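You operate a simulated robot arm through the tools that you are given. There is no shell and no other tool. Be economical: measure what you need, move in short steps, check, and stop when the job is done.

You are at the controls of a simulated two-armed robot. One attempt, no reset.

Task
Switch the toy guitar on, set its red knob to half, play orange twice, then yellow once.
Fine: leave the third button alone.

The check looks at the end state, three seconds after you hand in, the way a careful person would. Anything else that was tipped, shoved, dropped, spilled or broken makes it a failure.

Robot
Two 7-joint arms with fingered hands on one trunk that stands fixed in place. Base frame: the origin is at the foot of the trunk, x ahead of it, y to its left, z up; the work surface is at about z = 0.76. Readings come in m, rad, newtons and seconds.
The left shoulder is at [0.071, 0.172, 1.302], the right one opposite. Payload 5 kg a hand.
Tool frame (each hand has its own): the origin (TCP) lies between the finger pads and is the grasp point; the fingertips stand 0.043 m ahead of it; z points along the fingers, y is the line along which they close. Largest opening 0.144 m; the body of the gripper starts 0.05 m behind the TCP. The gripper is a hand of 5 fingers: y runs from the thumb to the fingers, the wrist lies at [-0.021, -0.124, -0.221] in the tool frame, and closing takes about 1.5 s.
Orientation is told as [roll, pitch, yaw] about the base's x, y, z axes, in that order, counted from this pose: with the fingers straight down and the wrist toward the robot, the tool's x, y and z point along [0, 1, 0], [1, 0, 0] and [0, 0, -1] of the base frame.

Tools
- The arms move only by the tool step_arm. It takes "left_commands", "right_commands" or both (then of equal length, played together; a hand with none holds still); each is text: rows parted by semicolons, each of 7 numbers parted by spaces: the turn, a rotation vector about the tool's x, y, z in units of 5 degrees (1.0 is 5 degrees), then the shift along the tool's x, y, z in units of 30 mm (1.0 is 30 mm), then the finger opening in m, from 0 to 0.144. In form: rx ry rz tx ty tz jaw; .... A call has 1 to 12 rows; each row shifts and turns the commanded pose from where the row before left it, along the tool's axes as they then stand. A call with a number of a shift or a turn outside -1 to 1 is refused whole. Each row takes 0.2 s and may step no farther than 0.05 m and 0.15 rad from the row before; otherwise, or with a gripper value out of range, the whole call is refused. A pose out of reach is approached as far as the arm can. The call stops where the force on the tool passes 60 N (or 10 N more than at its start, if that is more) or the arm is blocked; 0.2 s more then pass. The fingers move at their own pace (about 0.045 m/s each) and stop on an object; they squeeze with about 25 N. The grip force told is the motor's: it shows also when the fingers shut on nothing. Time passes only in rows, and 0.2 s behind the last, so rows that do not move let the fingers close. It gives the time, the measured TCP pose, the force on the tool (base axes), the opening and the grip force at its end, in the units of the frame above (readings bear some noise), with the torque about the TCP (base axes, N m) and any sound that the robot's microphone picked up, and new pictures: "pictures" is both (left out), scene, wrist or none (wrist: the cameras of the hands that moved).
- Cameras (640 x 400 px; columns grow to the right, rows downward): "scene" is now at [0.1272, 0.0544, 1.5327]; the picture's right is [0.37, -0.93, -0.00], its down [-0.57, -0.23, -0.79] and it looks along [0.73, 0.29, -0.62] (base axes); focal length 369 px, centre (320, 200). "left" rides on the left gripper at [-0.086, -0.108, -0.168] in its tool frame; the picture's right is [-0.80, -0.28, 0.53], its down [0.54, -0.73, 0.42] and it looks along [0.27, 0.63, 0.73] (tool axes); focal length 275 px, centre (320, 200). "right" rides on the right gripper at [0.086, -0.108, -0.168] in its tool frame; the picture's right is [-0.80, 0.28, -0.53], its down [-0.54, -0.73, 0.42] and it looks along [-0.27, 0.63, 0.73] (tool axes); focal length 275 px, centre (320, 200). There is no depth. A picture from a camera that has moved, and an enlarged one, comes with that camera's place and axes in the base frame and with its lens. The place of the scene camera against the robot may be out by one fixed shift of up to 0.025 m in any direction.
- lift_body(by): slides the trunk up (or, below 0, down) by that many m; the arms and the scene camera ride with it, the base frame stays. It gives what a move gives, with no picture.
- set_grasp(shape, hand): the hand has 5 fingers and takes this shape, open, in about a second: jaw (thumb against the fingers, like two jaws); tri (thumb and two fingers); tip (a fingertip pinch); poke (one finger out to press); point (the index stretched); flat (the hand flat); cup (the hand cupped); fist (a fist). The gripper value then closes the fingers along that shape, each until it touches; the sizes above hold for jaw. It gives what a move gives, with no picture.
- turn_head(pan, tilt): turns the head with the scene camera to pan (to the left, within 1.501 rad either way) and tilt (down, from -0.506 to 1.204), counted from straight ahead of the robot. It gives what a move gives, and a new picture of the scene camera.
- inspect(camera, box): a new picture of the part [left, top, right, bottom] of that camera's present view, enlarged. It takes no simulated time.
- sign_off(): hands the job in; it is judged then, once.

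Go step by step. Nothing tells you positions but the pictures and the camera data: compare them with the known pose of the tool, close in by small moves and look again before you grip or let go. The budget is 120 turns and 200 pictures, counting those below and the enlarged ones. Unless the task says otherwise, let go and move clear before handing in, and close with one line.

The tools are called after "Request:" by a JSON object that holds its "method" and its "body". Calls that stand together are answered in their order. step_arm: Moves the arms, as the interface text tells. Its arguments: {"type":"object","properties":{"left_commands":{"type":"string"},"right_commands":{"type":"string"},"pictures":{"type":"string","enum":["both","scene","wrist","none"]}},"required":[]} The other tools are called the same way: lift_body (by) slides the trunk up or down; set_grasp (shape, hand) gives the hand a shape; turn_head (pan, tilt) turns the head that bears the scene camera; inspect (camera, box) takes an enlarged picture of a part of a camera's view; sign_off () hands the job in.

At the start:

```text
time_s: 0.0
left_tcp_pos: [0.6291, 0.3936, 1.1741]
left_tcp_rot: [0.0, 0.001, 0.0]
left_ft_force: [-1.2, -0.2, 0.2]
left_moment: [0.0, 0.02, 0.0]
left_grip_width: 0.1437
left_gripper_force: 0.1
left_shape: jaw
right_tcp_pos: [0.8164, -0.1615, 1.0888]
right_tcp_rot: [-0.001, 0.001, 0.0]
right_ft_force: [0.3, -0.1, 0.0]
right_moment: [-0.01, -0.01, -0.01]
right_grip_width: 0.1437
right_gripper_force: 0.1
right_shape: jaw
trunk travel left (down, up): [-0.4, 0.54]
head pan, tilt: [0.377, 0.665]
```

scene: 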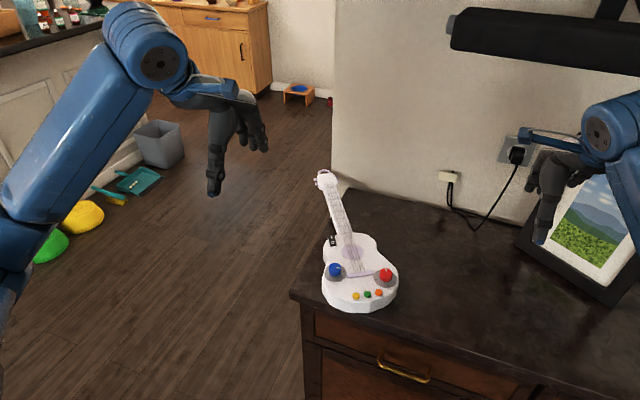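
right: 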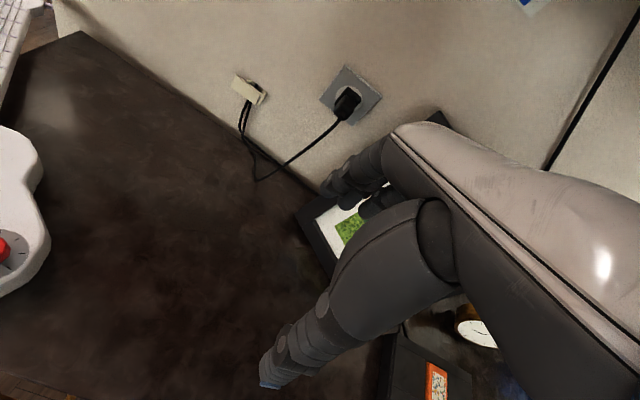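
left: 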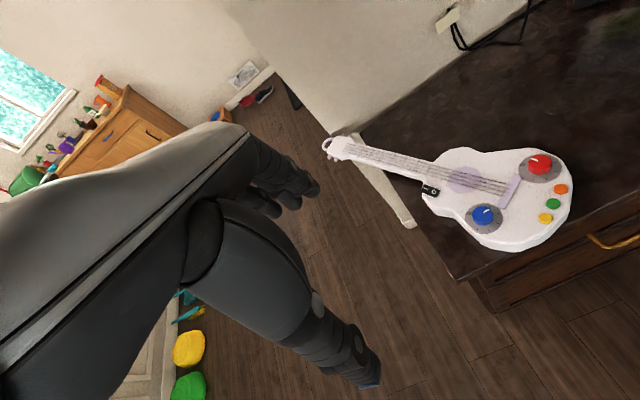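

I see the toy guitar at the left end of the dresser, with a red knob, a blue knob, three buttons (yellow, green, orange) and a small switch on its left side. I'll enlarge it first.

Request:
{"method": "inspect", "body": {"camera": "scene", "box": [300, 220, 420, 320]}}

Request:
{"method": "inspect", "body": {"camera": "left", "box": [400, 130, 592, 260]}}

```text
4.00 times, centred on (360, 270) of scene
camera zoom: at [0.1272, 0.0544, 1.5327], right [0.37, -0.93, 0.0], down [-0.57, -0.23, -0.79], along [0.73, 0.29, -0.62], focal length 1478 px, centre (160, -80)
```

zoom: 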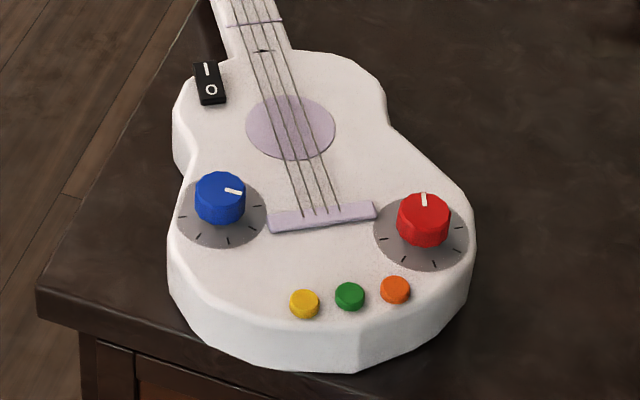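

```text
3.08 times, centred on (496, 195) of left
camera zoom: at [0.5192, 0.3089, 1.3412], right [-0.28, -0.8, -0.53], down [-0.73, 0.54, -0.42], along [0.63, 0.27, -0.73], focal length 847 px, centre (-222, 215)
```

zoom: 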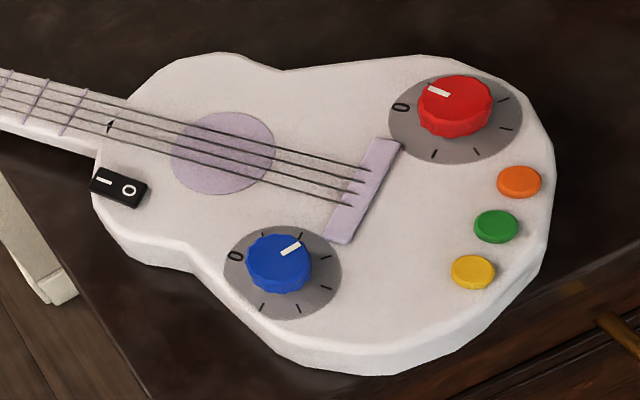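

The red knob is at about (0.76, 0.10, 0.82). I'll shape the left hand to poke and bring it nearer for a better look.

Request:
{"method": "set_grasp", "body": {"hand": "left", "shape": "poke"}}

Request:
{"method": "step_arm", "body": {"left_commands": "0 0 0 -0.9 -0.11 0.6 0.144;0 0 0 -0.9 -0.11 0.6 0.144;0 0 0 -0.9 -0.11 0.6 0.144;0 0 0 -0.9 -0.11 0.6 0.144;0 0 0 -0.9 -0.11 0.6 0.144;0 0 0 -0.9 -0.11 0.6 0.144;0 0 0 -0.9 -0.11 0.6 0.144;0 0 0 -0.9 -0.11 0.6 0.144;0 0 0 -0.9 -0.11 0.6 0.144;0 0 0 -0.9 -0.11 0.6 0.144"}}

```text
time_s: 0.9
left_tcp_pos: [0.6286, 0.3952, 1.174]
left_tcp_rot: [-0.001, -0.001, 0.001]
left_ft_force: [0.1, 0.0, 1.3]
left_moment: [0.0, 0.01, -0.03]
left_grip_width: 0.0
left_gripper_force: 0.1
left_shape: poke
right_tcp_pos: [0.8173, -0.1619, 1.0881]
right_tcp_rot: [0.0, 0.001, -0.001]
right_ft_force: [-0.2, -0.6, -0.3]
right_moment: [-0.02, -0.02, 0.01]
right_grip_width: 0.1436
right_gripper_force: 0.0
right_shape: jaw
trunk travel left (down, up): [-0.4, 0.54]
head pan, tilt: [0.377, 0.665]
```

```text
time_s: 3.1
left_tcp_pos: [0.5948, 0.1235, 0.9944]
left_tcp_rot: [0.001, 0.0, 0.002]
left_ft_force: [0.3, 0.3, -0.2]
left_moment: [0.0, 0.03, 0.01]
left_grip_width: 0.0
left_gripper_force: 0.1
left_shape: poke
right_tcp_pos: [0.8176, -0.1628, 1.0884]
right_tcp_rot: [-0.003, 0.0, -0.001]
right_ft_force: [-0.8, -0.4, -0.3]
right_moment: [0.0, 0.02, 0.03]
right_grip_width: 0.1438
right_gripper_force: 0.2
right_shape: jaw
trunk travel left (down, up): [-0.4, 0.54]
head pan, tilt: [0.377, 0.665]
camera scene: at [0.1274, 0.0532, 1.5327], right [0.37, -0.93, 0.0], down [-0.57, -0.23, -0.79], along [0.73, 0.29, -0.62], focal length 369 px, centre (320, 200)
camera left: at [0.4863, 0.0372, 1.1606], right [-0.28, -0.8, -0.53], down [-0.73, 0.54, -0.42], along [0.63, 0.27, -0.73], focal length 275 px, centre (320, 200)
```

scene: 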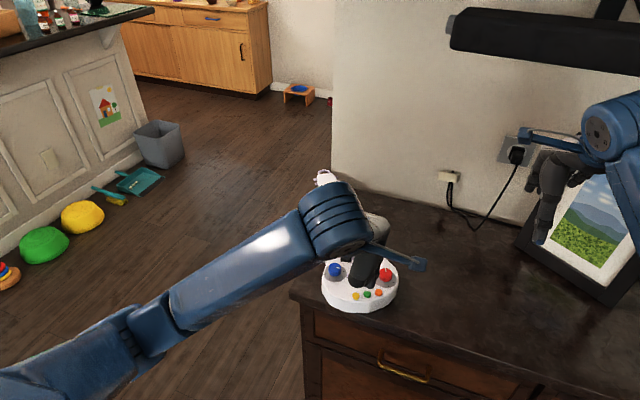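
left: 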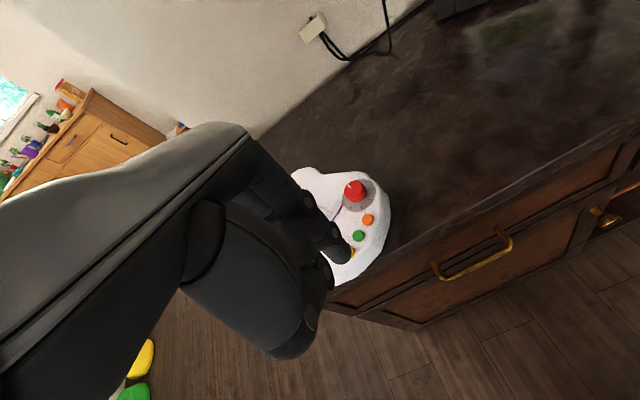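

The hand blocks much of the guitar here, so I'll zoom in on the poking finger and the red dial.

Request:
{"method": "inspect", "body": {"camera": "left", "box": [240, 140, 432, 290]}}

Request:
{"method": "inspect", "body": {"camera": "scene", "box": [300, 200, 440, 320]}}

```text
2.67 times, centred on (336, 215) of left
camera zoom: at [0.4863, 0.0372, 1.1606], right [-0.28, -0.8, -0.53], down [-0.73, 0.54, -0.42], along [0.63, 0.27, -0.73], focal length 734 px, centre (277, 160)
```

zoom: 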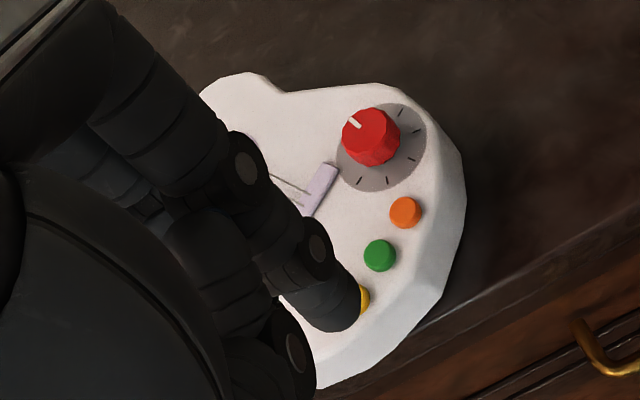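

```text
3.33 times, centred on (370, 260) of scene
camera zoom: at [0.1274, 0.0532, 1.5327], right [0.37, -0.93, 0.0], down [-0.57, -0.23, -0.79], along [0.73, 0.29, -0.62], focal length 1231 px, centre (153, 0)
```

zoom: 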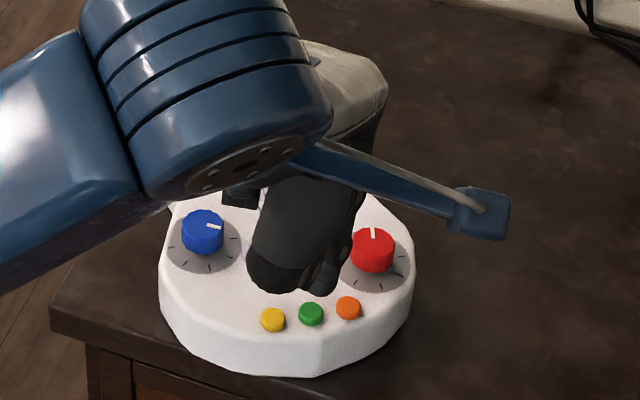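

The poke fingertip lies on the tool axis about 0.043 m ahead of the TCP. By two views, orange is at about (0.706, 0.104), green (0.691, 0.130), yellow (0.676, 0.153), and the switch's "I" end (0.842, 0.277), all near z 0.81. I'll hover over the switch.

Request:
{"method": "step_arm", "body": {"left_commands": "0 0 0 0.569 0.915 0.3 0;0 0 0 0.569 0.915 0.3 0;0 0 0 0.569 0.915 0.3 0;0 0 0 0.569 0.915 0.3 0;0 0 0 0.569 0.915 0.3 0;0 0 0 0.569 0.915 0.3 0;0 0 0 0.569 0.915 0.3 0;0 0 0 0.569 0.915 0.3 0;0 0 0 0.569 0.915 0.3 0"}}

Request:
{"method": "inspect", "body": {"camera": "left", "box": [240, 140, 432, 290]}}

Request:
{"method": "inspect", "body": {"camera": "scene", "box": [280, 140, 440, 320]}}

```text
time_s: 5.1
left_tcp_pos: [0.8447, 0.2788, 0.9124]
left_tcp_rot: [0.001, 0.002, -0.004]
left_ft_force: [0.1, 0.2, -0.5]
left_moment: [-0.03, 0.04, -0.06]
left_grip_width: 0.0001
left_gripper_force: 0.0
left_shape: poke
right_tcp_pos: [0.8174, -0.1613, 1.0874]
right_tcp_rot: [0.0, 0.001, -0.001]
right_ft_force: [-0.4, -1.1, -0.2]
right_moment: [-0.01, 0.0, 0.01]
right_grip_width: 0.1438
right_gripper_force: 0.0
right_shape: jaw
trunk travel left (down, up): [-0.4, 0.54]
head pan, tilt: [0.377, 0.665]
camera scene: at [0.1284, 0.0545, 1.5325], right [0.37, -0.93, 0.0], down [-0.58, -0.23, -0.79], along [0.73, 0.29, -0.62], focal length 369 px, centre (320, 200)
camera left: at [0.7355, 0.1938, 1.0788], right [-0.29, -0.8, -0.53], down [-0.73, 0.54, -0.42], along [0.63, 0.27, -0.73], focal length 275 px, centre (320, 200)
```

scene: 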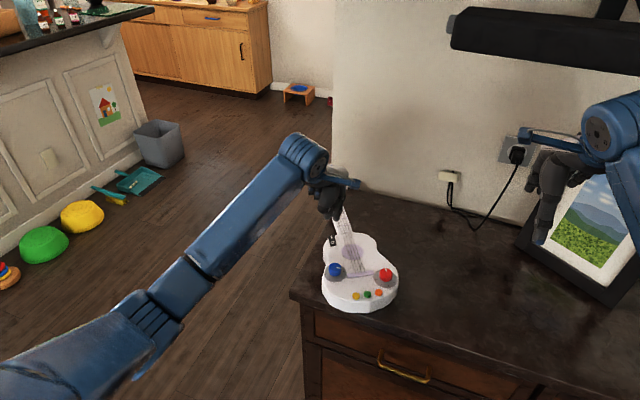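
left: 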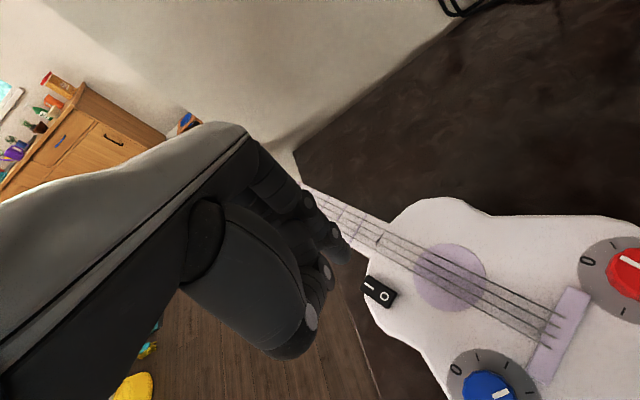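

```text
2.67 times, centred on (336, 215) of left
camera zoom: at [0.7355, 0.1938, 1.0788], right [-0.29, -0.8, -0.53], down [-0.73, 0.54, -0.42], along [0.63, 0.27, -0.73], focal length 734 px, centre (277, 160)
```

zoom: 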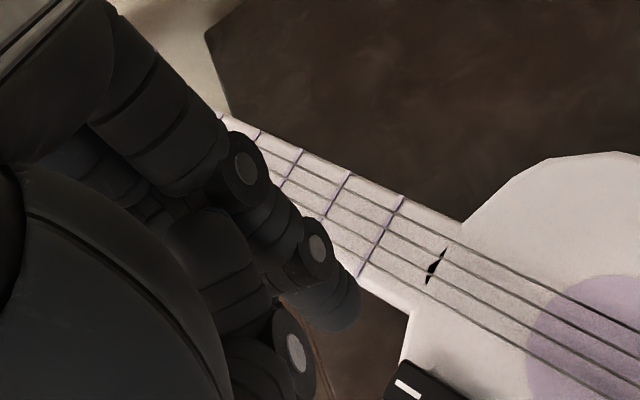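

```text
2.22 times, centred on (360, 230) of scene
camera zoom: at [0.1284, 0.0545, 1.5325], right [0.37, -0.93, 0.0], down [-0.58, -0.23, -0.79], along [0.73, 0.29, -0.62], focal length 821 px, centre (231, 133)
```

zoom: 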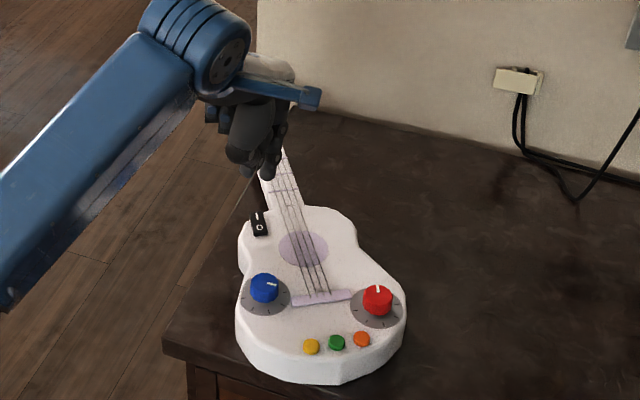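

Request:
{"method": "inspect", "body": {"camera": "scene", "box": [310, 170, 370, 250]}}

```text
5.00 times, centred on (340, 210) of scene
camera zoom: at [0.1284, 0.0545, 1.5325], right [0.37, -0.93, 0.0], down [-0.58, -0.23, -0.79], along [0.73, 0.29, -0.62], focal length 1847 px, centre (220, 150)
```

zoom: 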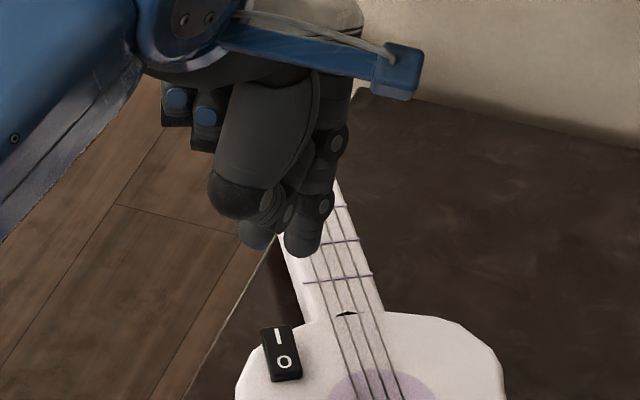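

Request:
{"method": "inspect", "body": {"camera": "left", "box": [250, 200, 410, 320]}}

```text
3.33 times, centred on (330, 260) of left
camera zoom: at [0.7355, 0.1938, 1.0788], right [-0.29, -0.8, -0.53], down [-0.73, 0.54, -0.42], along [0.63, 0.27, -0.73], focal length 918 px, centre (287, 0)
```

zoom: 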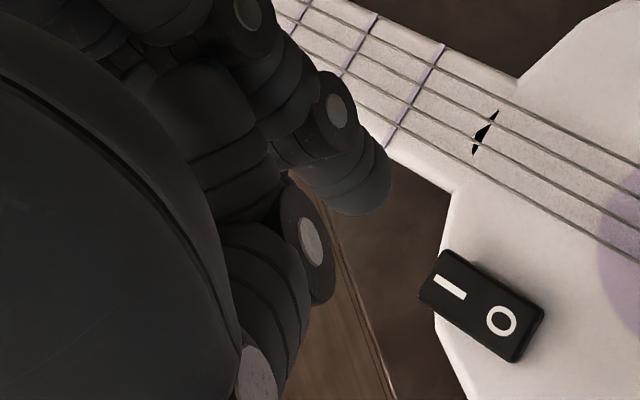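

I can't tell whether another fingertip hangs as low as the index, so I'll compare with the "point" shape.

Request:
{"method": "set_grasp", "body": {"hand": "left", "shape": "point"}}

Request:
{"method": "inspect", "body": {"camera": "scene", "box": [310, 170, 370, 250]}}

Request:
{"method": "inspect", "body": {"camera": "left", "box": [250, 200, 410, 320]}}

```text
time_s: 6.0
left_tcp_pos: [0.8435, 0.28, 0.9133]
left_tcp_rot: [-0.001, 0.002, 0.001]
left_ft_force: [0.4, -0.5, 0.0]
left_moment: [0.0, 0.03, -0.02]
left_grip_width: 0.0
left_gripper_force: 0.0
left_shape: point
right_tcp_pos: [0.8163, -0.1612, 1.0888]
right_tcp_rot: [-0.001, 0.001, -0.001]
right_ft_force: [-0.2, 1.0, -0.3]
right_moment: [-0.02, -0.04, 0.02]
right_grip_width: 0.1437
right_gripper_force: 0.1
right_shape: jaw
trunk travel left (down, up): [-0.4, 0.54]
head pan, tilt: [0.377, 0.665]
```

```text
5.00 times, centred on (340, 210) of scene
camera zoom: at [0.1273, 0.0543, 1.5327], right [0.37, -0.93, 0.0], down [-0.57, -0.23, -0.79], along [0.73, 0.29, -0.62], focal length 1847 px, centre (220, 150)
```

zoom: 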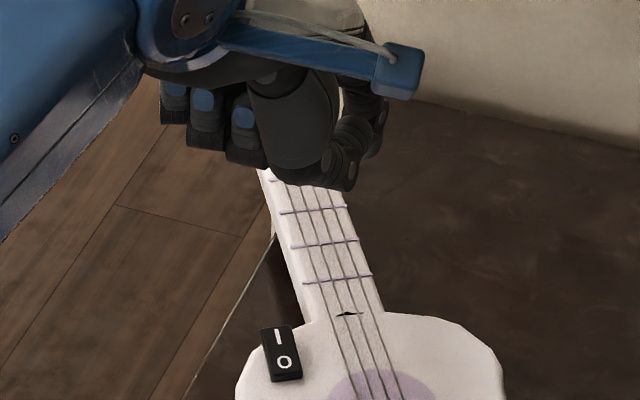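

```text
3.33 times, centred on (330, 260) of left
camera zoom: at [0.7344, 0.1933, 1.0799], right [-0.28, -0.8, -0.53], down [-0.73, 0.54, -0.42], along [0.63, 0.27, -0.73], focal length 918 px, centre (287, 0)
```

zoom: 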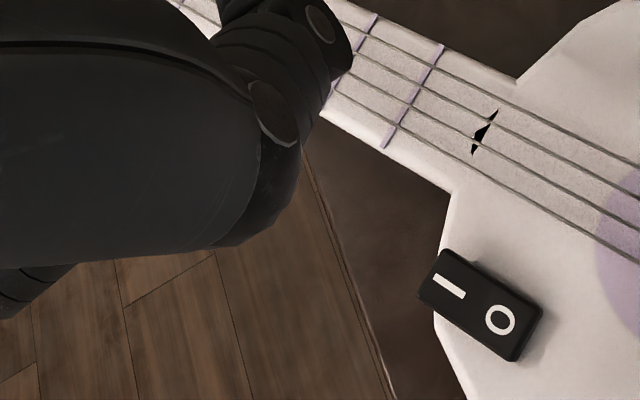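

Poke is the better shape, but I need a side view to judge the clearances. I'll set poke again and turn the right hand so its wrist camera looks at the guitar.

Request:
{"method": "set_grasp", "body": {"hand": "left", "shape": "poke"}}

Request:
{"method": "step_arm", "body": {"right_commands": "0 0 -1 0 0 0 0.144;0 0 -1 0 0 0 0.144;0 0 -1 0 0 0 0.144;0 0 -1 0 0 0 0.144;0 0 -1 0 0 0 0.144;0 0 -1 0 0 0 0.144;0 0 -1 0 0 0 0.144;0 0 -1 0 0 0 0.144;0 0 -1 0 0 0 0.144;0 0 -1 0 0 0 0.144;0 0 -1 0 0 0 0.144;0 0 -1 0 0 0 0.144"}}

```text
time_s: 6.9
left_tcp_pos: [0.8433, 0.2783, 0.913]
left_tcp_rot: [0.0, -0.001, -0.002]
left_ft_force: [0.8, 0.1, -0.1]
left_moment: [0.02, -0.02, 0.0]
left_grip_width: 0.0002
left_gripper_force: 0.1
left_shape: poke
right_tcp_pos: [0.8165, -0.1625, 1.0884]
right_tcp_rot: [-0.002, 0.001, 0.0]
right_ft_force: [0.1, -0.2, 0.1]
right_moment: [0.01, 0.01, 0.0]
right_grip_width: 0.1435
right_gripper_force: 0.0
right_shape: jaw
trunk travel left (down, up): [-0.4, 0.54]
head pan, tilt: [0.377, 0.665]
```

```text
time_s: 9.5
left_tcp_pos: [0.8442, 0.2796, 0.9126]
left_tcp_rot: [0.001, 0.001, -0.001]
left_ft_force: [-0.5, 0.3, -0.4]
left_moment: [0.0, 0.01, 0.0]
left_grip_width: 0.0
left_gripper_force: 0.0
left_shape: poke
right_tcp_pos: [0.8171, -0.1605, 1.0887]
right_tcp_rot: [0.001, -0.002, 1.048]
right_ft_force: [0.0, -0.3, -0.4]
right_moment: [0.0, -0.01, -0.01]
right_grip_width: 0.1434
right_gripper_force: 0.1
right_shape: jaw
trunk travel left (down, up): [-0.4, 0.54]
head pan, tilt: [0.377, 0.665]
camera scene: at [0.1275, 0.0544, 1.5326], right [0.37, -0.93, 0.0], down [-0.57, -0.23, -0.79], along [0.73, 0.29, -0.62], focal length 369 px, centre (320, 200)
camera right: at [0.6874, -0.2116, 1.2565], right [0.83, -0.15, 0.53], down [0.11, -0.9, -0.42], along [0.54, 0.41, -0.73], focal length 275 px, centre (320, 200)
```

scene: 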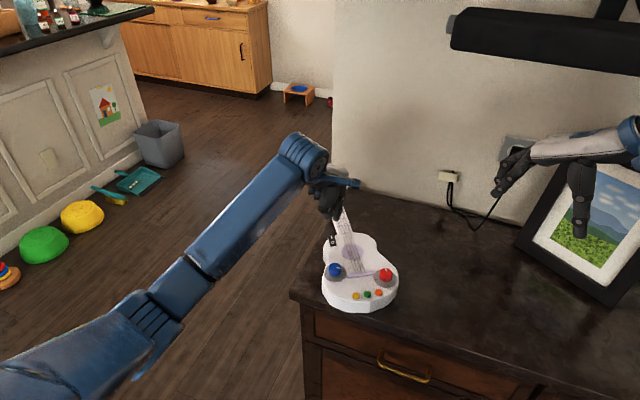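
right: 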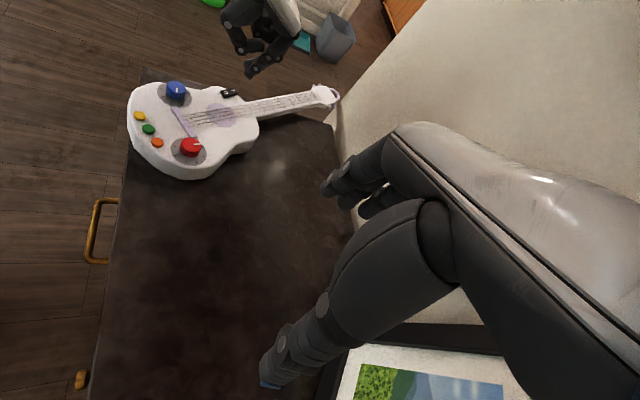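

This side view is good. I'll move the right hand about 0.11 m to the left for a closer look.

Request:
{"method": "step_arm", "body": {"right_commands": "0 0 0 0.45 0.8 0 0.144;0 0 0 0.45 0.8 0 0.144;0 0 0 0.45 0.8 0 0.144;0 0 0 0.45 0.8 0 0.144", "pictures": "wrist"}}

Request:
{"method": "inspect", "body": {"camera": "right", "box": [120, 60, 312, 180]}}

```text
time_s: 10.5
left_tcp_pos: [0.8436, 0.2796, 0.9128]
left_tcp_rot: [-0.001, 0.002, -0.001]
left_ft_force: [0.7, 0.3, -0.1]
left_moment: [-0.06, 0.0, -0.01]
left_grip_width: 0.0
left_gripper_force: 0.1
left_shape: poke
right_tcp_pos: [0.8174, -0.051, 1.0872]
right_tcp_rot: [0.0, -0.002, 1.045]
right_ft_force: [-0.7, -0.5, 0.3]
right_moment: [-0.03, 0.02, 0.02]
right_grip_width: 0.1437
right_gripper_force: 0.1
right_shape: jaw
trunk travel left (down, up): [-0.4, 0.54]
head pan, tilt: [0.377, 0.665]
camera right: at [0.6879, -0.1004, 1.2552], right [0.83, -0.15, 0.53], down [0.11, -0.9, -0.42], along [0.55, 0.41, -0.73], focal length 275 px, centre (320, 200)
```

right: 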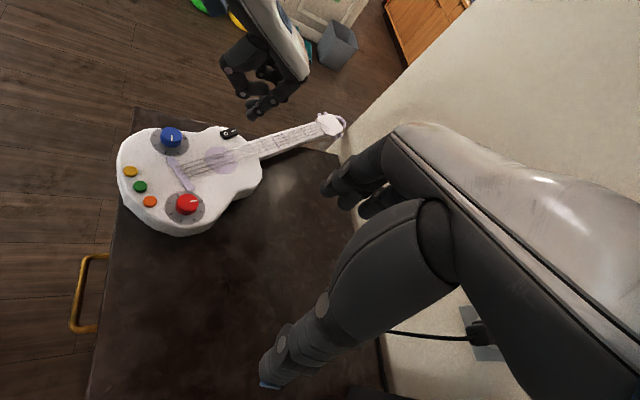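

```text
3.33 times, centred on (216, 120) of right
camera zoom: at [0.6879, -0.1004, 1.2552], right [0.83, -0.15, 0.53], down [0.11, -0.9, -0.42], along [0.55, 0.41, -0.73], focal length 918 px, centre (667, 467)
```

zoom: 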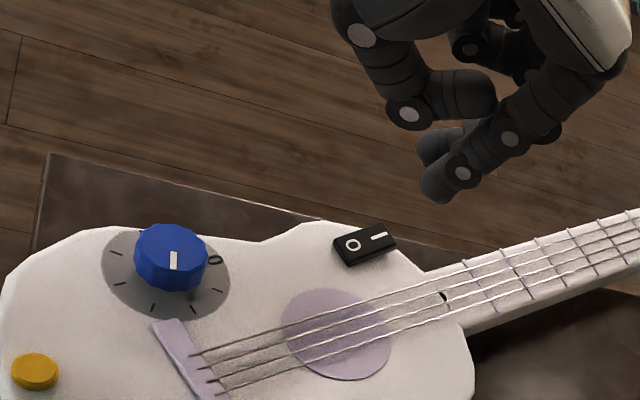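

The side view shows the index pointing straight down, with the middle finger about 1 cm higher and 2.5 cm to the left. I'll line the index up over the "I" end and come down to just above it.

Request:
{"method": "step_arm", "body": {"left_commands": "0 0 0 0.2 -0.4 0 0;0 0 0 0 0 0.5 0;0 0 0 0 0 0.5 0", "pictures": "none"}}

Request:
{"method": "inspect", "body": {"camera": "right", "box": [190, 80, 286, 140]}}

Request:
{"method": "inspect", "body": {"camera": "scene", "box": [310, 190, 370, 250]}}

```text
time_s: 11.3
left_tcp_pos: [0.8324, 0.2859, 0.8834]
left_tcp_rot: [-0.001, 0.0, -0.001]
left_ft_force: [-1.4, 0.6, 0.1]
left_moment: [0.0, 0.01, 0.01]
left_grip_width: 0.0001
left_gripper_force: 0.0
left_shape: poke
right_tcp_pos: [0.8187, -0.0522, 1.0869]
right_tcp_rot: [0.0, -0.001, 1.048]
right_ft_force: [-0.7, 0.2, -0.5]
right_moment: [0.03, -0.01, 0.02]
right_grip_width: 0.1435
right_gripper_force: 0.1
right_shape: jaw
trunk travel left (down, up): [-0.4, 0.54]
head pan, tilt: [0.377, 0.665]
```

```text
6.67 times, centred on (238, 110) of right
camera zoom: at [0.6878, -0.1019, 1.2549], right [0.83, -0.15, 0.53], down [0.11, -0.9, -0.42], along [0.54, 0.41, -0.73], focal length 1835 px, centre (867, 800)
```

zoom: 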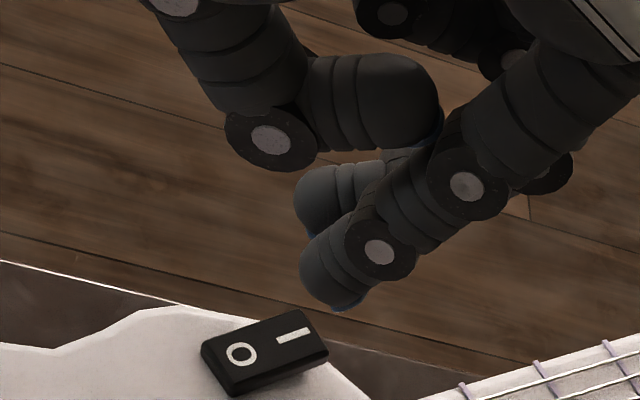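

```text
6.67 times, centred on (340, 220) of scene
camera zoom: at [0.1274, 0.0542, 1.5327], right [0.37, -0.93, 0.0], down [-0.57, -0.23, -0.79], along [0.73, 0.29, -0.62], focal length 2463 px, centre (187, 67)
```

zoom: 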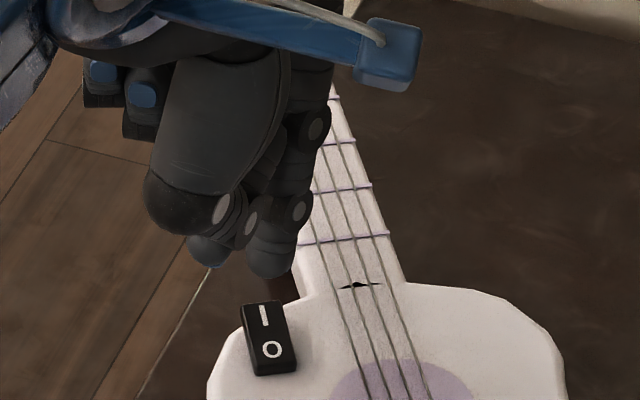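

The tip is aligned over the "I" and about 2 cm above it. I'll press down in small steps and watch the force.

Request:
{"method": "step_arm", "body": {"left_commands": "0 0 0 0.1 0.03 0.4 0;0 0 0 0 0 0.15 0;0 0 0 0 0 0.1 0;0 0 0 0 0 0 0", "pictures": "none"}}

Request:
{"method": "inspect", "body": {"camera": "right", "box": [190, 80, 286, 140]}}

```text
time_s: 12.3
left_tcp_pos: [0.8327, 0.2883, 0.8642]
left_tcp_rot: [0.001, 0.002, -0.001]
left_ft_force: [0.4, -0.2, -0.1]
left_moment: [0.01, 0.01, 0.0]
left_grip_width: 0.0001
left_gripper_force: 0.1
left_shape: poke
right_tcp_pos: [0.8175, -0.052, 1.0873]
right_tcp_rot: [0.001, 0.001, 1.048]
right_ft_force: [0.6, 0.1, -0.6]
right_moment: [-0.02, 0.0, 0.03]
right_grip_width: 0.1438
right_gripper_force: 0.0
right_shape: jaw
trunk travel left (down, up): [-0.4, 0.54]
head pan, tilt: [0.377, 0.665]
```

```text
6.67 times, centred on (238, 110) of right
camera zoom: at [0.6878, -0.1018, 1.2549], right [0.83, -0.15, 0.53], down [0.11, -0.9, -0.42], along [0.54, 0.41, -0.73], focal length 1835 px, centre (867, 800)
```

zoom: 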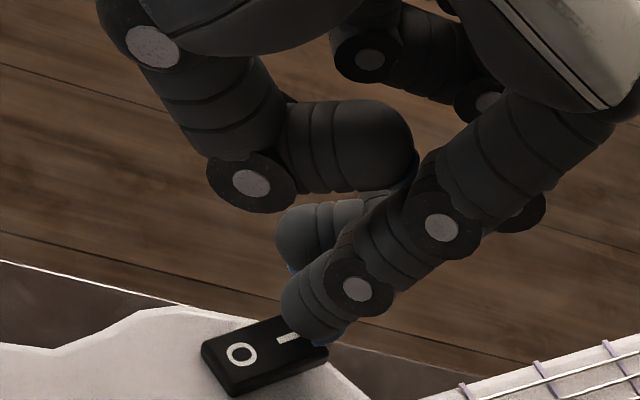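

Request:
{"method": "step_arm", "body": {"left_commands": "0 0 0 0 0 0.1 0;0 0 0 0 0 0.1 0;0 0 0 0 0 0 0", "pictures": "none"}}

Request:
{"method": "inspect", "body": {"camera": "right", "box": [190, 80, 286, 140]}}

```text
time_s: 13.1
left_tcp_pos: [0.8321, 0.2872, 0.8594]
left_tcp_rot: [0.001, 0.0, 0.001]
left_ft_force: [-1.0, -0.1, 0.6]
left_moment: [-0.02, -0.03, -0.04]
left_grip_width: 0.0
left_gripper_force: 0.1
left_shape: poke
right_tcp_pos: [0.8183, -0.0526, 1.0875]
right_tcp_rot: [0.0, 0.0, 1.048]
right_ft_force: [0.8, -0.2, -0.6]
right_moment: [0.0, 0.02, 0.0]
right_grip_width: 0.1442
right_gripper_force: 0.0
right_shape: jaw
trunk travel left (down, up): [-0.4, 0.54]
head pan, tilt: [0.377, 0.665]
```

```text
6.67 times, centred on (238, 110) of right
camera zoom: at [0.6877, -0.1019, 1.255], right [0.83, -0.15, 0.53], down [0.11, -0.9, -0.42], along [0.54, 0.41, -0.73], focal length 1835 px, centre (867, 800)
```

zoom: 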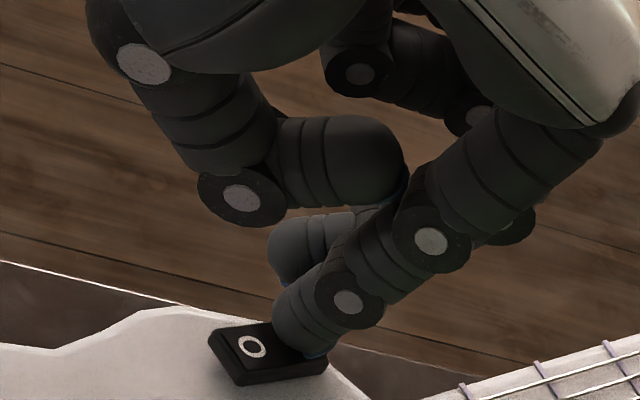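

The rocker has tipped over to "I". I'll add a slight press and then retract to check that it holds.

Request:
{"method": "step_arm", "body": {"left_commands": "0 0 0 0 0 0.08 0;0 0 0 0 0 0 0;0 0 0 0 0 -0.5 0;0 0 0 0 0 -0.8 0;0 0 0 0 0 -0.8 0", "pictures": "none"}}

Request:
{"method": "inspect", "body": {"camera": "right", "box": [190, 80, 286, 140]}}

Request:
{"method": "inspect", "body": {"camera": "right", "box": [110, 150, 238, 230]}}

```text
time_s: 14.3
left_tcp_pos: [0.8307, 0.2876, 0.9199]
left_tcp_rot: [0.0, 0.001, 0.001]
left_ft_force: [0.1, 0.2, 0.0]
left_moment: [0.0, -0.02, 0.02]
left_grip_width: 0.0003
left_gripper_force: 0.0
left_shape: poke
right_tcp_pos: [0.8182, -0.052, 1.0868]
right_tcp_rot: [0.0, 0.0, 1.045]
right_ft_force: [-0.6, 0.5, 0.4]
right_moment: [-0.01, 0.02, -0.01]
right_grip_width: 0.1438
right_gripper_force: 0.1
right_shape: jaw
trunk travel left (down, up): [-0.4, 0.54]
head pan, tilt: [0.377, 0.665]
```

```text
6.67 times, centred on (238, 110) of right
camera zoom: at [0.6877, -0.102, 1.2549], right [0.83, -0.15, 0.53], down [0.11, -0.9, -0.42], along [0.54, 0.41, -0.73], focal length 1835 px, centre (867, 800)
```

zoom: 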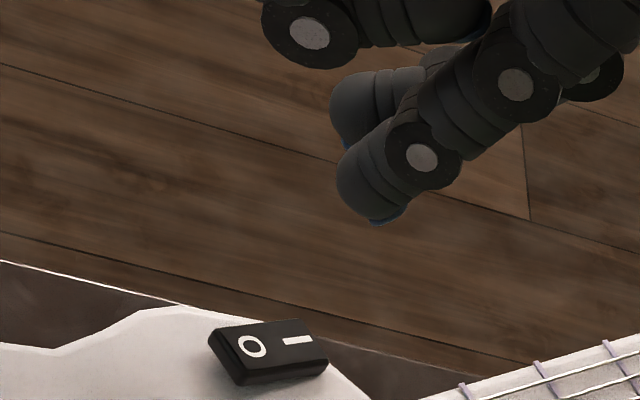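

```text
5.00 times, centred on (174, 190) of right
camera zoom: at [0.6877, -0.102, 1.2549], right [0.83, -0.15, 0.53], down [0.11, -0.9, -0.42], along [0.54, 0.41, -0.73], focal length 1376 px, centre (1050, 250)
```

zoom: 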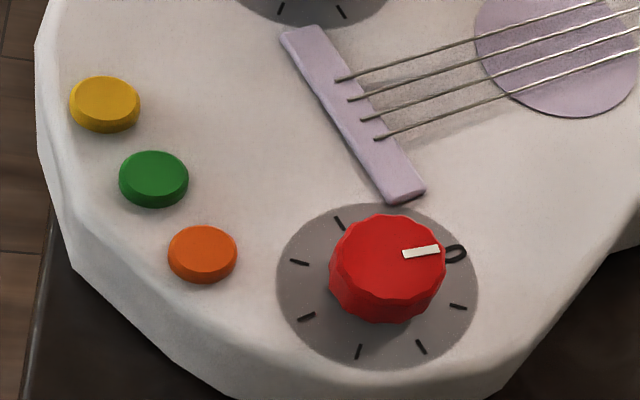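

The switch has latched on. The red dial runs from 0 clockwise in 45° marks to 270°, so half should be the third mark, 135° clockwise. Next I'll use the "tri" shape over the red knob, with the right hand backed off a little.

Request:
{"method": "set_grasp", "body": {"hand": "left", "shape": "tri"}}

Request:
{"method": "step_arm", "body": {"left_commands": "0 0 0 -0.876 -0.352 0 0.08;0 0 0 -0.876 -0.352 0 0.08;0 0 0 -0.876 -0.352 0 0.08;0 0 0 -0.876 -0.352 0 0.08;0 0 0 -0.876 -0.352 0 0.08;0 0 0 -0.876 -0.352 0 0.08;0 0 0 -0.876 -0.352 0 0.08;0 0 -1 0 0 0 0.08;0 0 -1 0 0 0 0.08;0 0 -1 0 0 0 0.08;0 0 -1 0 0 0 0.08;0 0 -1 0 0 0 0.08", "right_commands": "0 0 0 -0.19 -0.33 0 0.144;0 0 0 -0.19 -0.33 0 0.144;0 0 0 -0.19 -0.33 0 0.144;0 0 0 -0.19 -0.33 0 0.144;0 0 0 -0.19 -0.33 0 0.144;0 0 0 -0.19 -0.33 0 0.144;0 0 0 -0.19 -0.33 0 0.144;0 0 0 0 0 0 0.144;0 0 0 0 0 0 0.144;0 0 0 0 0 0 0.144;0 0 0 0 0 0 0.144;0 0 0 0 0 0 0.144"}}

Request:
{"method": "inspect", "body": {"camera": "right", "box": [100, 70, 260, 190]}}

```text
time_s: 15.2
left_tcp_pos: [0.8308, 0.2884, 0.9187]
left_tcp_rot: [0.0, -0.001, -0.001]
left_ft_force: [0.4, -0.4, -0.4]
left_moment: [0.04, 0.01, 0.01]
left_grip_width: 0.144
left_gripper_force: 0.0
left_shape: tri
right_tcp_pos: [0.8172, -0.0519, 1.0871]
right_tcp_rot: [0.0, -0.001, 1.047]
right_ft_force: [0.5, 0.3, 0.2]
right_moment: [0.02, 0.02, 0.01]
right_grip_width: 0.144
right_gripper_force: 0.1
right_shape: jaw
trunk travel left (down, up): [-0.4, 0.54]
head pan, tilt: [0.377, 0.665]
```

```text
time_s: 17.8
left_tcp_pos: [0.7571, 0.1043, 0.9177]
left_tcp_rot: [0.003, 0.0, 0.438]
left_ft_force: [-0.2, -0.3, -0.4]
left_moment: [0.0, 0.0, -0.03]
left_grip_width: 0.0809
left_gripper_force: 0.1
left_shape: tri
right_tcp_pos: [0.8167, -0.1327, 1.0881]
right_tcp_rot: [0.0, 0.001, 1.047]
right_ft_force: [-0.9, -0.2, -1.6]
right_moment: [0.01, 0.0, 0.0]
right_grip_width: 0.1435
right_gripper_force: 0.1
right_shape: jaw
trunk travel left (down, up): [-0.4, 0.54]
head pan, tilt: [0.377, 0.665]
camera scene: at [0.1273, 0.0533, 1.5327], right [0.37, -0.93, 0.0], down [-0.57, -0.23, -0.79], along [0.73, 0.29, -0.62], focal length 369 px, centre (320, 200)
camera right: at [0.6877, -0.1829, 1.2561], right [0.83, -0.15, 0.53], down [0.11, -0.9, -0.42], along [0.54, 0.41, -0.73], focal length 275 px, centre (320, 200)
camera left: at [0.6949, -0.021, 1.0848], right [0.08, -0.84, -0.53], down [-0.89, 0.18, -0.42], along [0.45, 0.51, -0.73], focal length 275 px, centre (320, 200)
```

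scene: 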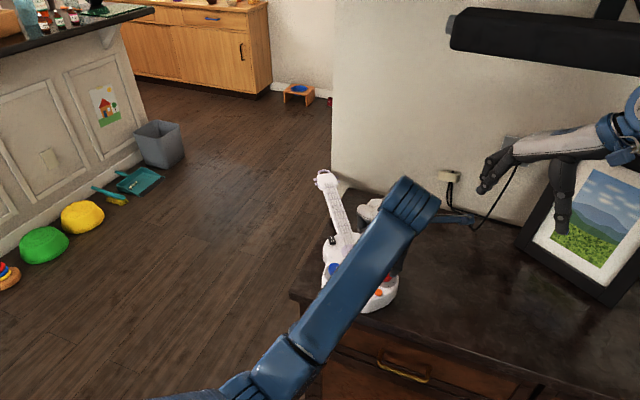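
right: 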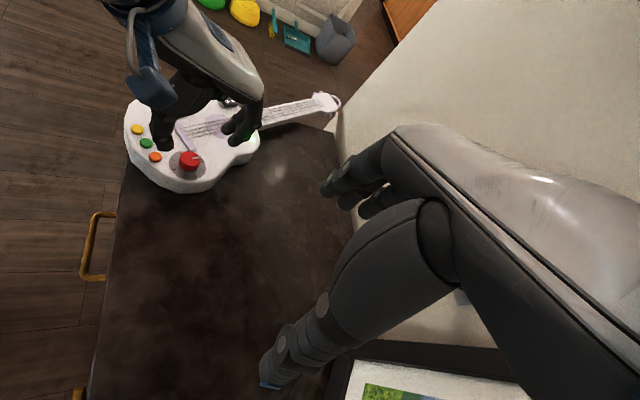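
left: 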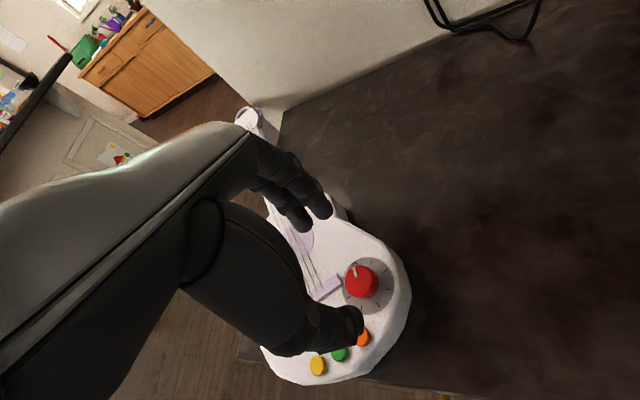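

```text
3.33 times, centred on (180, 130) of right
camera zoom: at [0.6877, -0.1829, 1.2561], right [0.83, -0.15, 0.53], down [0.11, -0.9, -0.42], along [0.54, 0.41, -0.73], focal length 918 px, centre (787, 433)
```

zoom: 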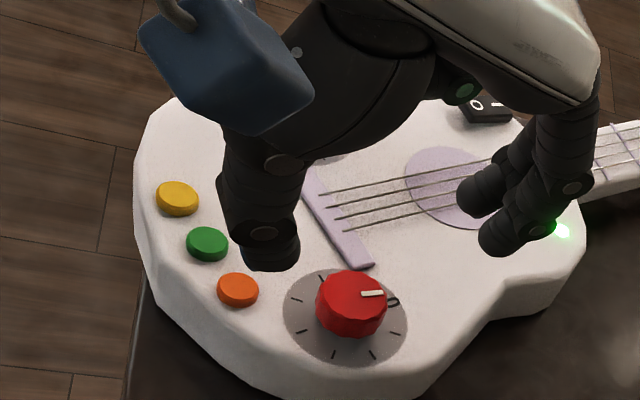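

A green power light now shows on the guitar, and the hand straddles the knob area. I'll look at the dial and the alignment through the left camera.

Request:
{"method": "inspect", "body": {"camera": "left", "box": [270, 180, 430, 380]}}

Request:
{"method": "inspect", "body": {"camera": "left", "box": [325, 245, 405, 320]}}

```text
2.00 times, centred on (350, 280) of left
camera zoom: at [0.6949, -0.021, 1.0848], right [0.08, -0.84, -0.53], down [-0.89, 0.18, -0.42], along [0.45, 0.51, -0.73], focal length 551 px, centre (260, 40)
```

zoom: 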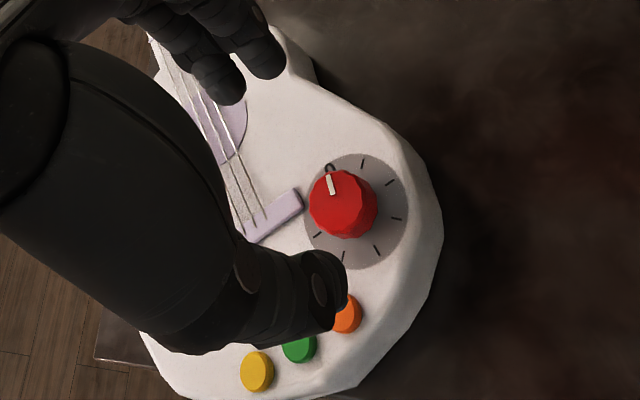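

```text
5.33 times, centred on (365, 282) of left
camera zoom: at [0.6949, -0.021, 1.0848], right [0.08, -0.84, -0.53], down [-0.89, 0.18, -0.42], along [0.45, 0.51, -0.73], focal length 1468 px, centre (80, -240)
```

zoom: 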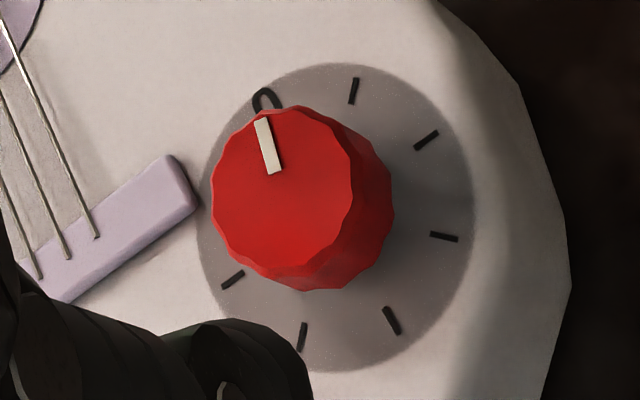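

The two-finger and thumb midpoint lies on the tool axis, and the knob centre is at about (0.7525, 0.1065). I'll turn the hand to yaw 60° so that the open thumb stays clear of orange, and correct the centring.

Request:
{"method": "step_arm", "body": {"left_commands": "0 0 0 0.14 -0.1 0 0.064;0 0 -1 0 0 0 0.064;0 0 -1 0 0 0 0.064;0 0 -1 0 0 0 0.064;0 0 -1 0 0 0 0.064;0 0 -1 0 0 0 0.064;0 0 -1 0 0 0 0.064;0 0 -1 0 0 0 0.064;0 0 0 0 0 0.7 0.064", "pictures": "wrist"}}

Request:
{"method": "inspect", "body": {"camera": "right", "box": [110, 90, 238, 186]}}

Request:
{"method": "inspect", "body": {"camera": "left", "box": [270, 180, 430, 380]}}

```text
time_s: 20.0
left_tcp_pos: [0.7655, 0.1915, 0.898]
left_tcp_rot: [0.039, -0.103, 1.107]
left_ft_force: [-0.4, -0.7, -0.6]
left_moment: [0.04, 0.01, 0.02]
left_grip_width: 0.064
left_gripper_force: 0.1
left_shape: tri
right_tcp_pos: [0.8174, -0.132, 1.0902]
right_tcp_rot: [-0.001, -0.001, 1.047]
right_ft_force: [0.9, 0.1, -0.4]
right_moment: [0.03, 0.0, -0.02]
right_grip_width: 0.1441
right_gripper_force: 0.0
right_shape: jaw
trunk travel left (down, up): [-0.4, 0.54]
head pan, tilt: [0.377, 0.665]
stopped in row 9 (left hand): the arm was blocked; the commanded pose is now the measured one
camera left: at [0.7913, 0.0384, 1.0485], right [0.59, -0.55, -0.59], down [-0.8, -0.36, -0.47], along [0.05, 0.76, -0.65], focal length 275 px, centre (320, 200)
```

left: 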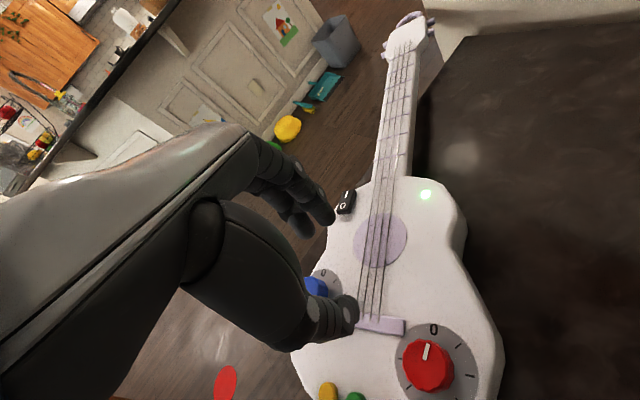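

```text
4.17 times, centred on (174, 138) of right
camera zoom: at [0.6876, -0.1826, 1.2563], right [0.83, -0.15, 0.53], down [0.11, -0.9, -0.42], along [0.55, 0.41, -0.73], focal length 1147 px, centre (928, 458)
```

zoom: 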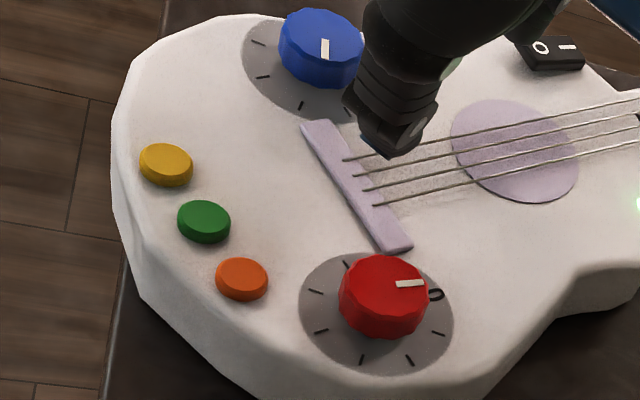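

```text
2.00 times, centred on (350, 280) of left
camera zoom: at [0.7913, 0.0384, 1.0485], right [0.59, -0.55, -0.59], down [-0.8, -0.36, -0.47], along [0.05, 0.76, -0.65], focal length 551 px, centre (260, 40)
```

zoom: 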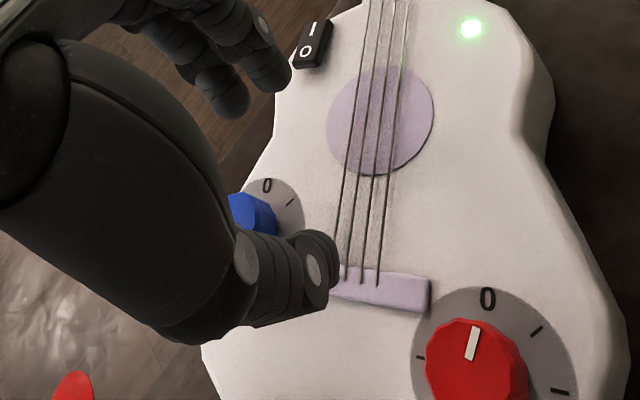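

Yaw +60° is out of reach for the left arm here, so it drifted off while well above the guitar. This view also confirms there is no tick between the 270° mark and 0, so half is the third tick. I'll rise, level the hand and turn the other way.

Request:
{"method": "step_arm", "body": {"left_commands": "0 0 0 0 0 -1 0.064;0.59 -0.22 0 0 0 0 0.064;0.59 -0.22 0 0 0 0 0.064;0 0 1 0 0 0 0.064;0 0 1 0 0 0 0.064;0 0 1 0 0 0 0.064;0 0 1 0 0 0 0.064;0 0 1 0 0 0 0.064;0 0 1 0 0 0 0.064;0 0 1 0 0 0 0.064;0 0 1 0 0 0 0.064;0 0 1 0 0 0 0.064", "pictures": "none"}}

Request:
{"method": "step_arm", "body": {"left_commands": "0 0 1 0 0 0 0.064;0 0 1 0 0 0 0.064;0 0 1 0 0 0 0.064;0 0 1 0 0 0 0.064;0 0 1 0 0 0 0.064;0 0 1 0 0 0 0.064;0 0 1 0 0 0 0.064;0 0 1 0 0 0 0.064;0 0 1 0 0 0 0.064;0 0 1 0 0 0 0.064", "pictures": "none"}}

```text
time_s: 22.8
left_tcp_pos: [0.7802, 0.2289, 0.9515]
left_tcp_rot: [0.035, -0.051, 0.352]
left_ft_force: [-0.9, -0.1, 0.9]
left_moment: [-0.01, -0.02, -0.02]
left_grip_width: 0.0642
left_gripper_force: 0.0
left_shape: tri
right_tcp_pos: [0.8173, -0.1333, 1.0884]
right_tcp_rot: [0.001, 0.001, 1.047]
right_ft_force: [-0.1, 0.7, 0.2]
right_moment: [-0.02, 0.04, 0.02]
right_grip_width: 0.1438
right_gripper_force: 0.1
right_shape: jaw
trunk travel left (down, up): [-0.4, 0.54]
head pan, tilt: [0.377, 0.665]
stopped in row 12 (left hand): the arm was blocked; the commanded pose is now the measured one
```

```text
time_s: 25.0
left_tcp_pos: [0.7808, 0.2257, 0.9511]
left_tcp_rot: [0.057, -0.008, -0.526]
left_ft_force: [0.6, 0.1, -0.7]
left_moment: [-0.01, 0.01, -0.01]
left_grip_width: 0.0642
left_gripper_force: 0.1
left_shape: tri
right_tcp_pos: [0.8174, -0.1313, 1.0884]
right_tcp_rot: [0.0, 0.0, 1.048]
right_ft_force: [-0.6, -0.1, -0.6]
right_moment: [-0.01, 0.0, 0.0]
right_grip_width: 0.1439
right_gripper_force: 0.1
right_shape: jaw
trunk travel left (down, up): [-0.4, 0.54]
head pan, tilt: [0.377, 0.665]
```

Request:
{"method": "step_arm", "body": {"left_commands": "0.1 -0.65 0 0 0 0 0.064;0 0 0 -0.78 0.235 0 0.064;0 0 0 -0.78 0.235 0 0.064;0 0 0 -0.78 0.235 0 0.064;0 0 0 -0.78 0.235 0 0.064;0 0 0 -0.78 0.235 0 0.064", "pictures": "none"}}

Request:
{"method": "step_arm", "body": {"left_commands": "0 0 1 0 0 0 0.064;0 0 1 0 0 0 0.064;0 0 1 0 0 0 0.064;0 0 1 0 0 0 0.064;0 0 1 0 0 0 0.064;0 0 1 0 0 0 0.064;0 0 1 0 0 0 0.064;0 0 1 0 0 0 0.064;0 0 1 0 0 0 0.064;0 0 1 0 0 0 0.064;0 0 1 0 0 0 0.064;0 0 1 0 0 0 0.064", "pictures": "wrist"}}

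Request:
{"method": "inspect", "body": {"camera": "right", "box": [110, 90, 238, 186]}}

```text
time_s: 26.4
left_tcp_pos: [0.751, 0.1065, 0.9507]
left_tcp_rot: [0.0, 0.001, -0.522]
left_ft_force: [-0.3, -0.7, -0.1]
left_moment: [0.05, 0.03, 0.0]
left_grip_width: 0.0642
left_gripper_force: 0.0
left_shape: tri
right_tcp_pos: [0.8178, -0.1314, 1.088]
right_tcp_rot: [-0.001, 0.0, 1.048]
right_ft_force: [-0.5, -0.4, -1.0]
right_moment: [0.03, -0.03, 0.01]
right_grip_width: 0.144
right_gripper_force: 0.1
right_shape: jaw
trunk travel left (down, up): [-0.4, 0.54]
head pan, tilt: [0.377, 0.665]
```

```text
time_s: 29.0
left_tcp_pos: [0.7514, 0.1073, 0.9499]
left_tcp_rot: [0.0, 0.001, -1.571]
left_ft_force: [0.5, -1.1, 0.2]
left_moment: [0.02, 0.01, 0.0]
left_grip_width: 0.0641
left_gripper_force: 0.0
left_shape: tri
right_tcp_pos: [0.8173, -0.1316, 1.0873]
right_tcp_rot: [0.0, 0.001, 1.047]
right_ft_force: [0.1, 0.6, 0.0]
right_moment: [0.01, 0.05, 0.01]
right_grip_width: 0.1439
right_gripper_force: 0.1
right_shape: jaw
trunk travel left (down, up): [-0.4, 0.54]
head pan, tilt: [0.377, 0.665]
camera left: at [0.6644, 0.2145, 1.1169], right [-0.8, 0.29, -0.53], down [0.54, 0.73, -0.42], along [0.27, -0.63, -0.73], focal length 275 px, centre (320, 200)
```

left: 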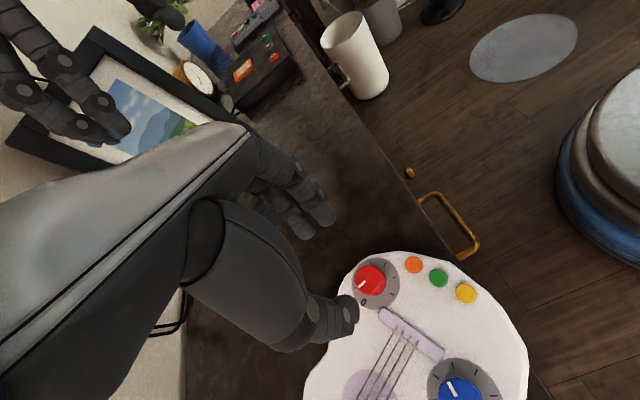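

```text
4.17 times, centred on (174, 138) of right
camera zoom: at [0.688, -0.1822, 1.256], right [0.83, -0.15, 0.53], down [0.11, -0.9, -0.42], along [0.54, 0.41, -0.73], focal length 1147 px, centre (928, 458)
```

zoom: 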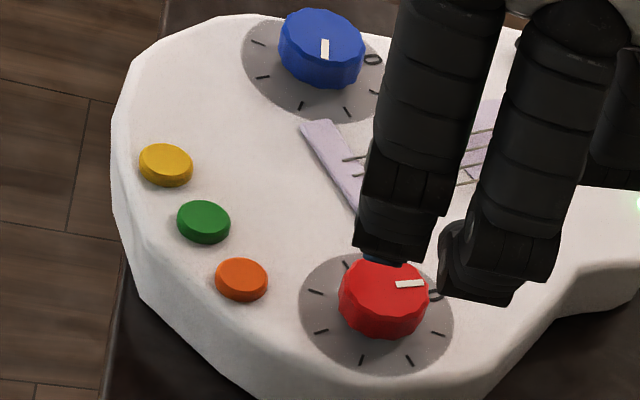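

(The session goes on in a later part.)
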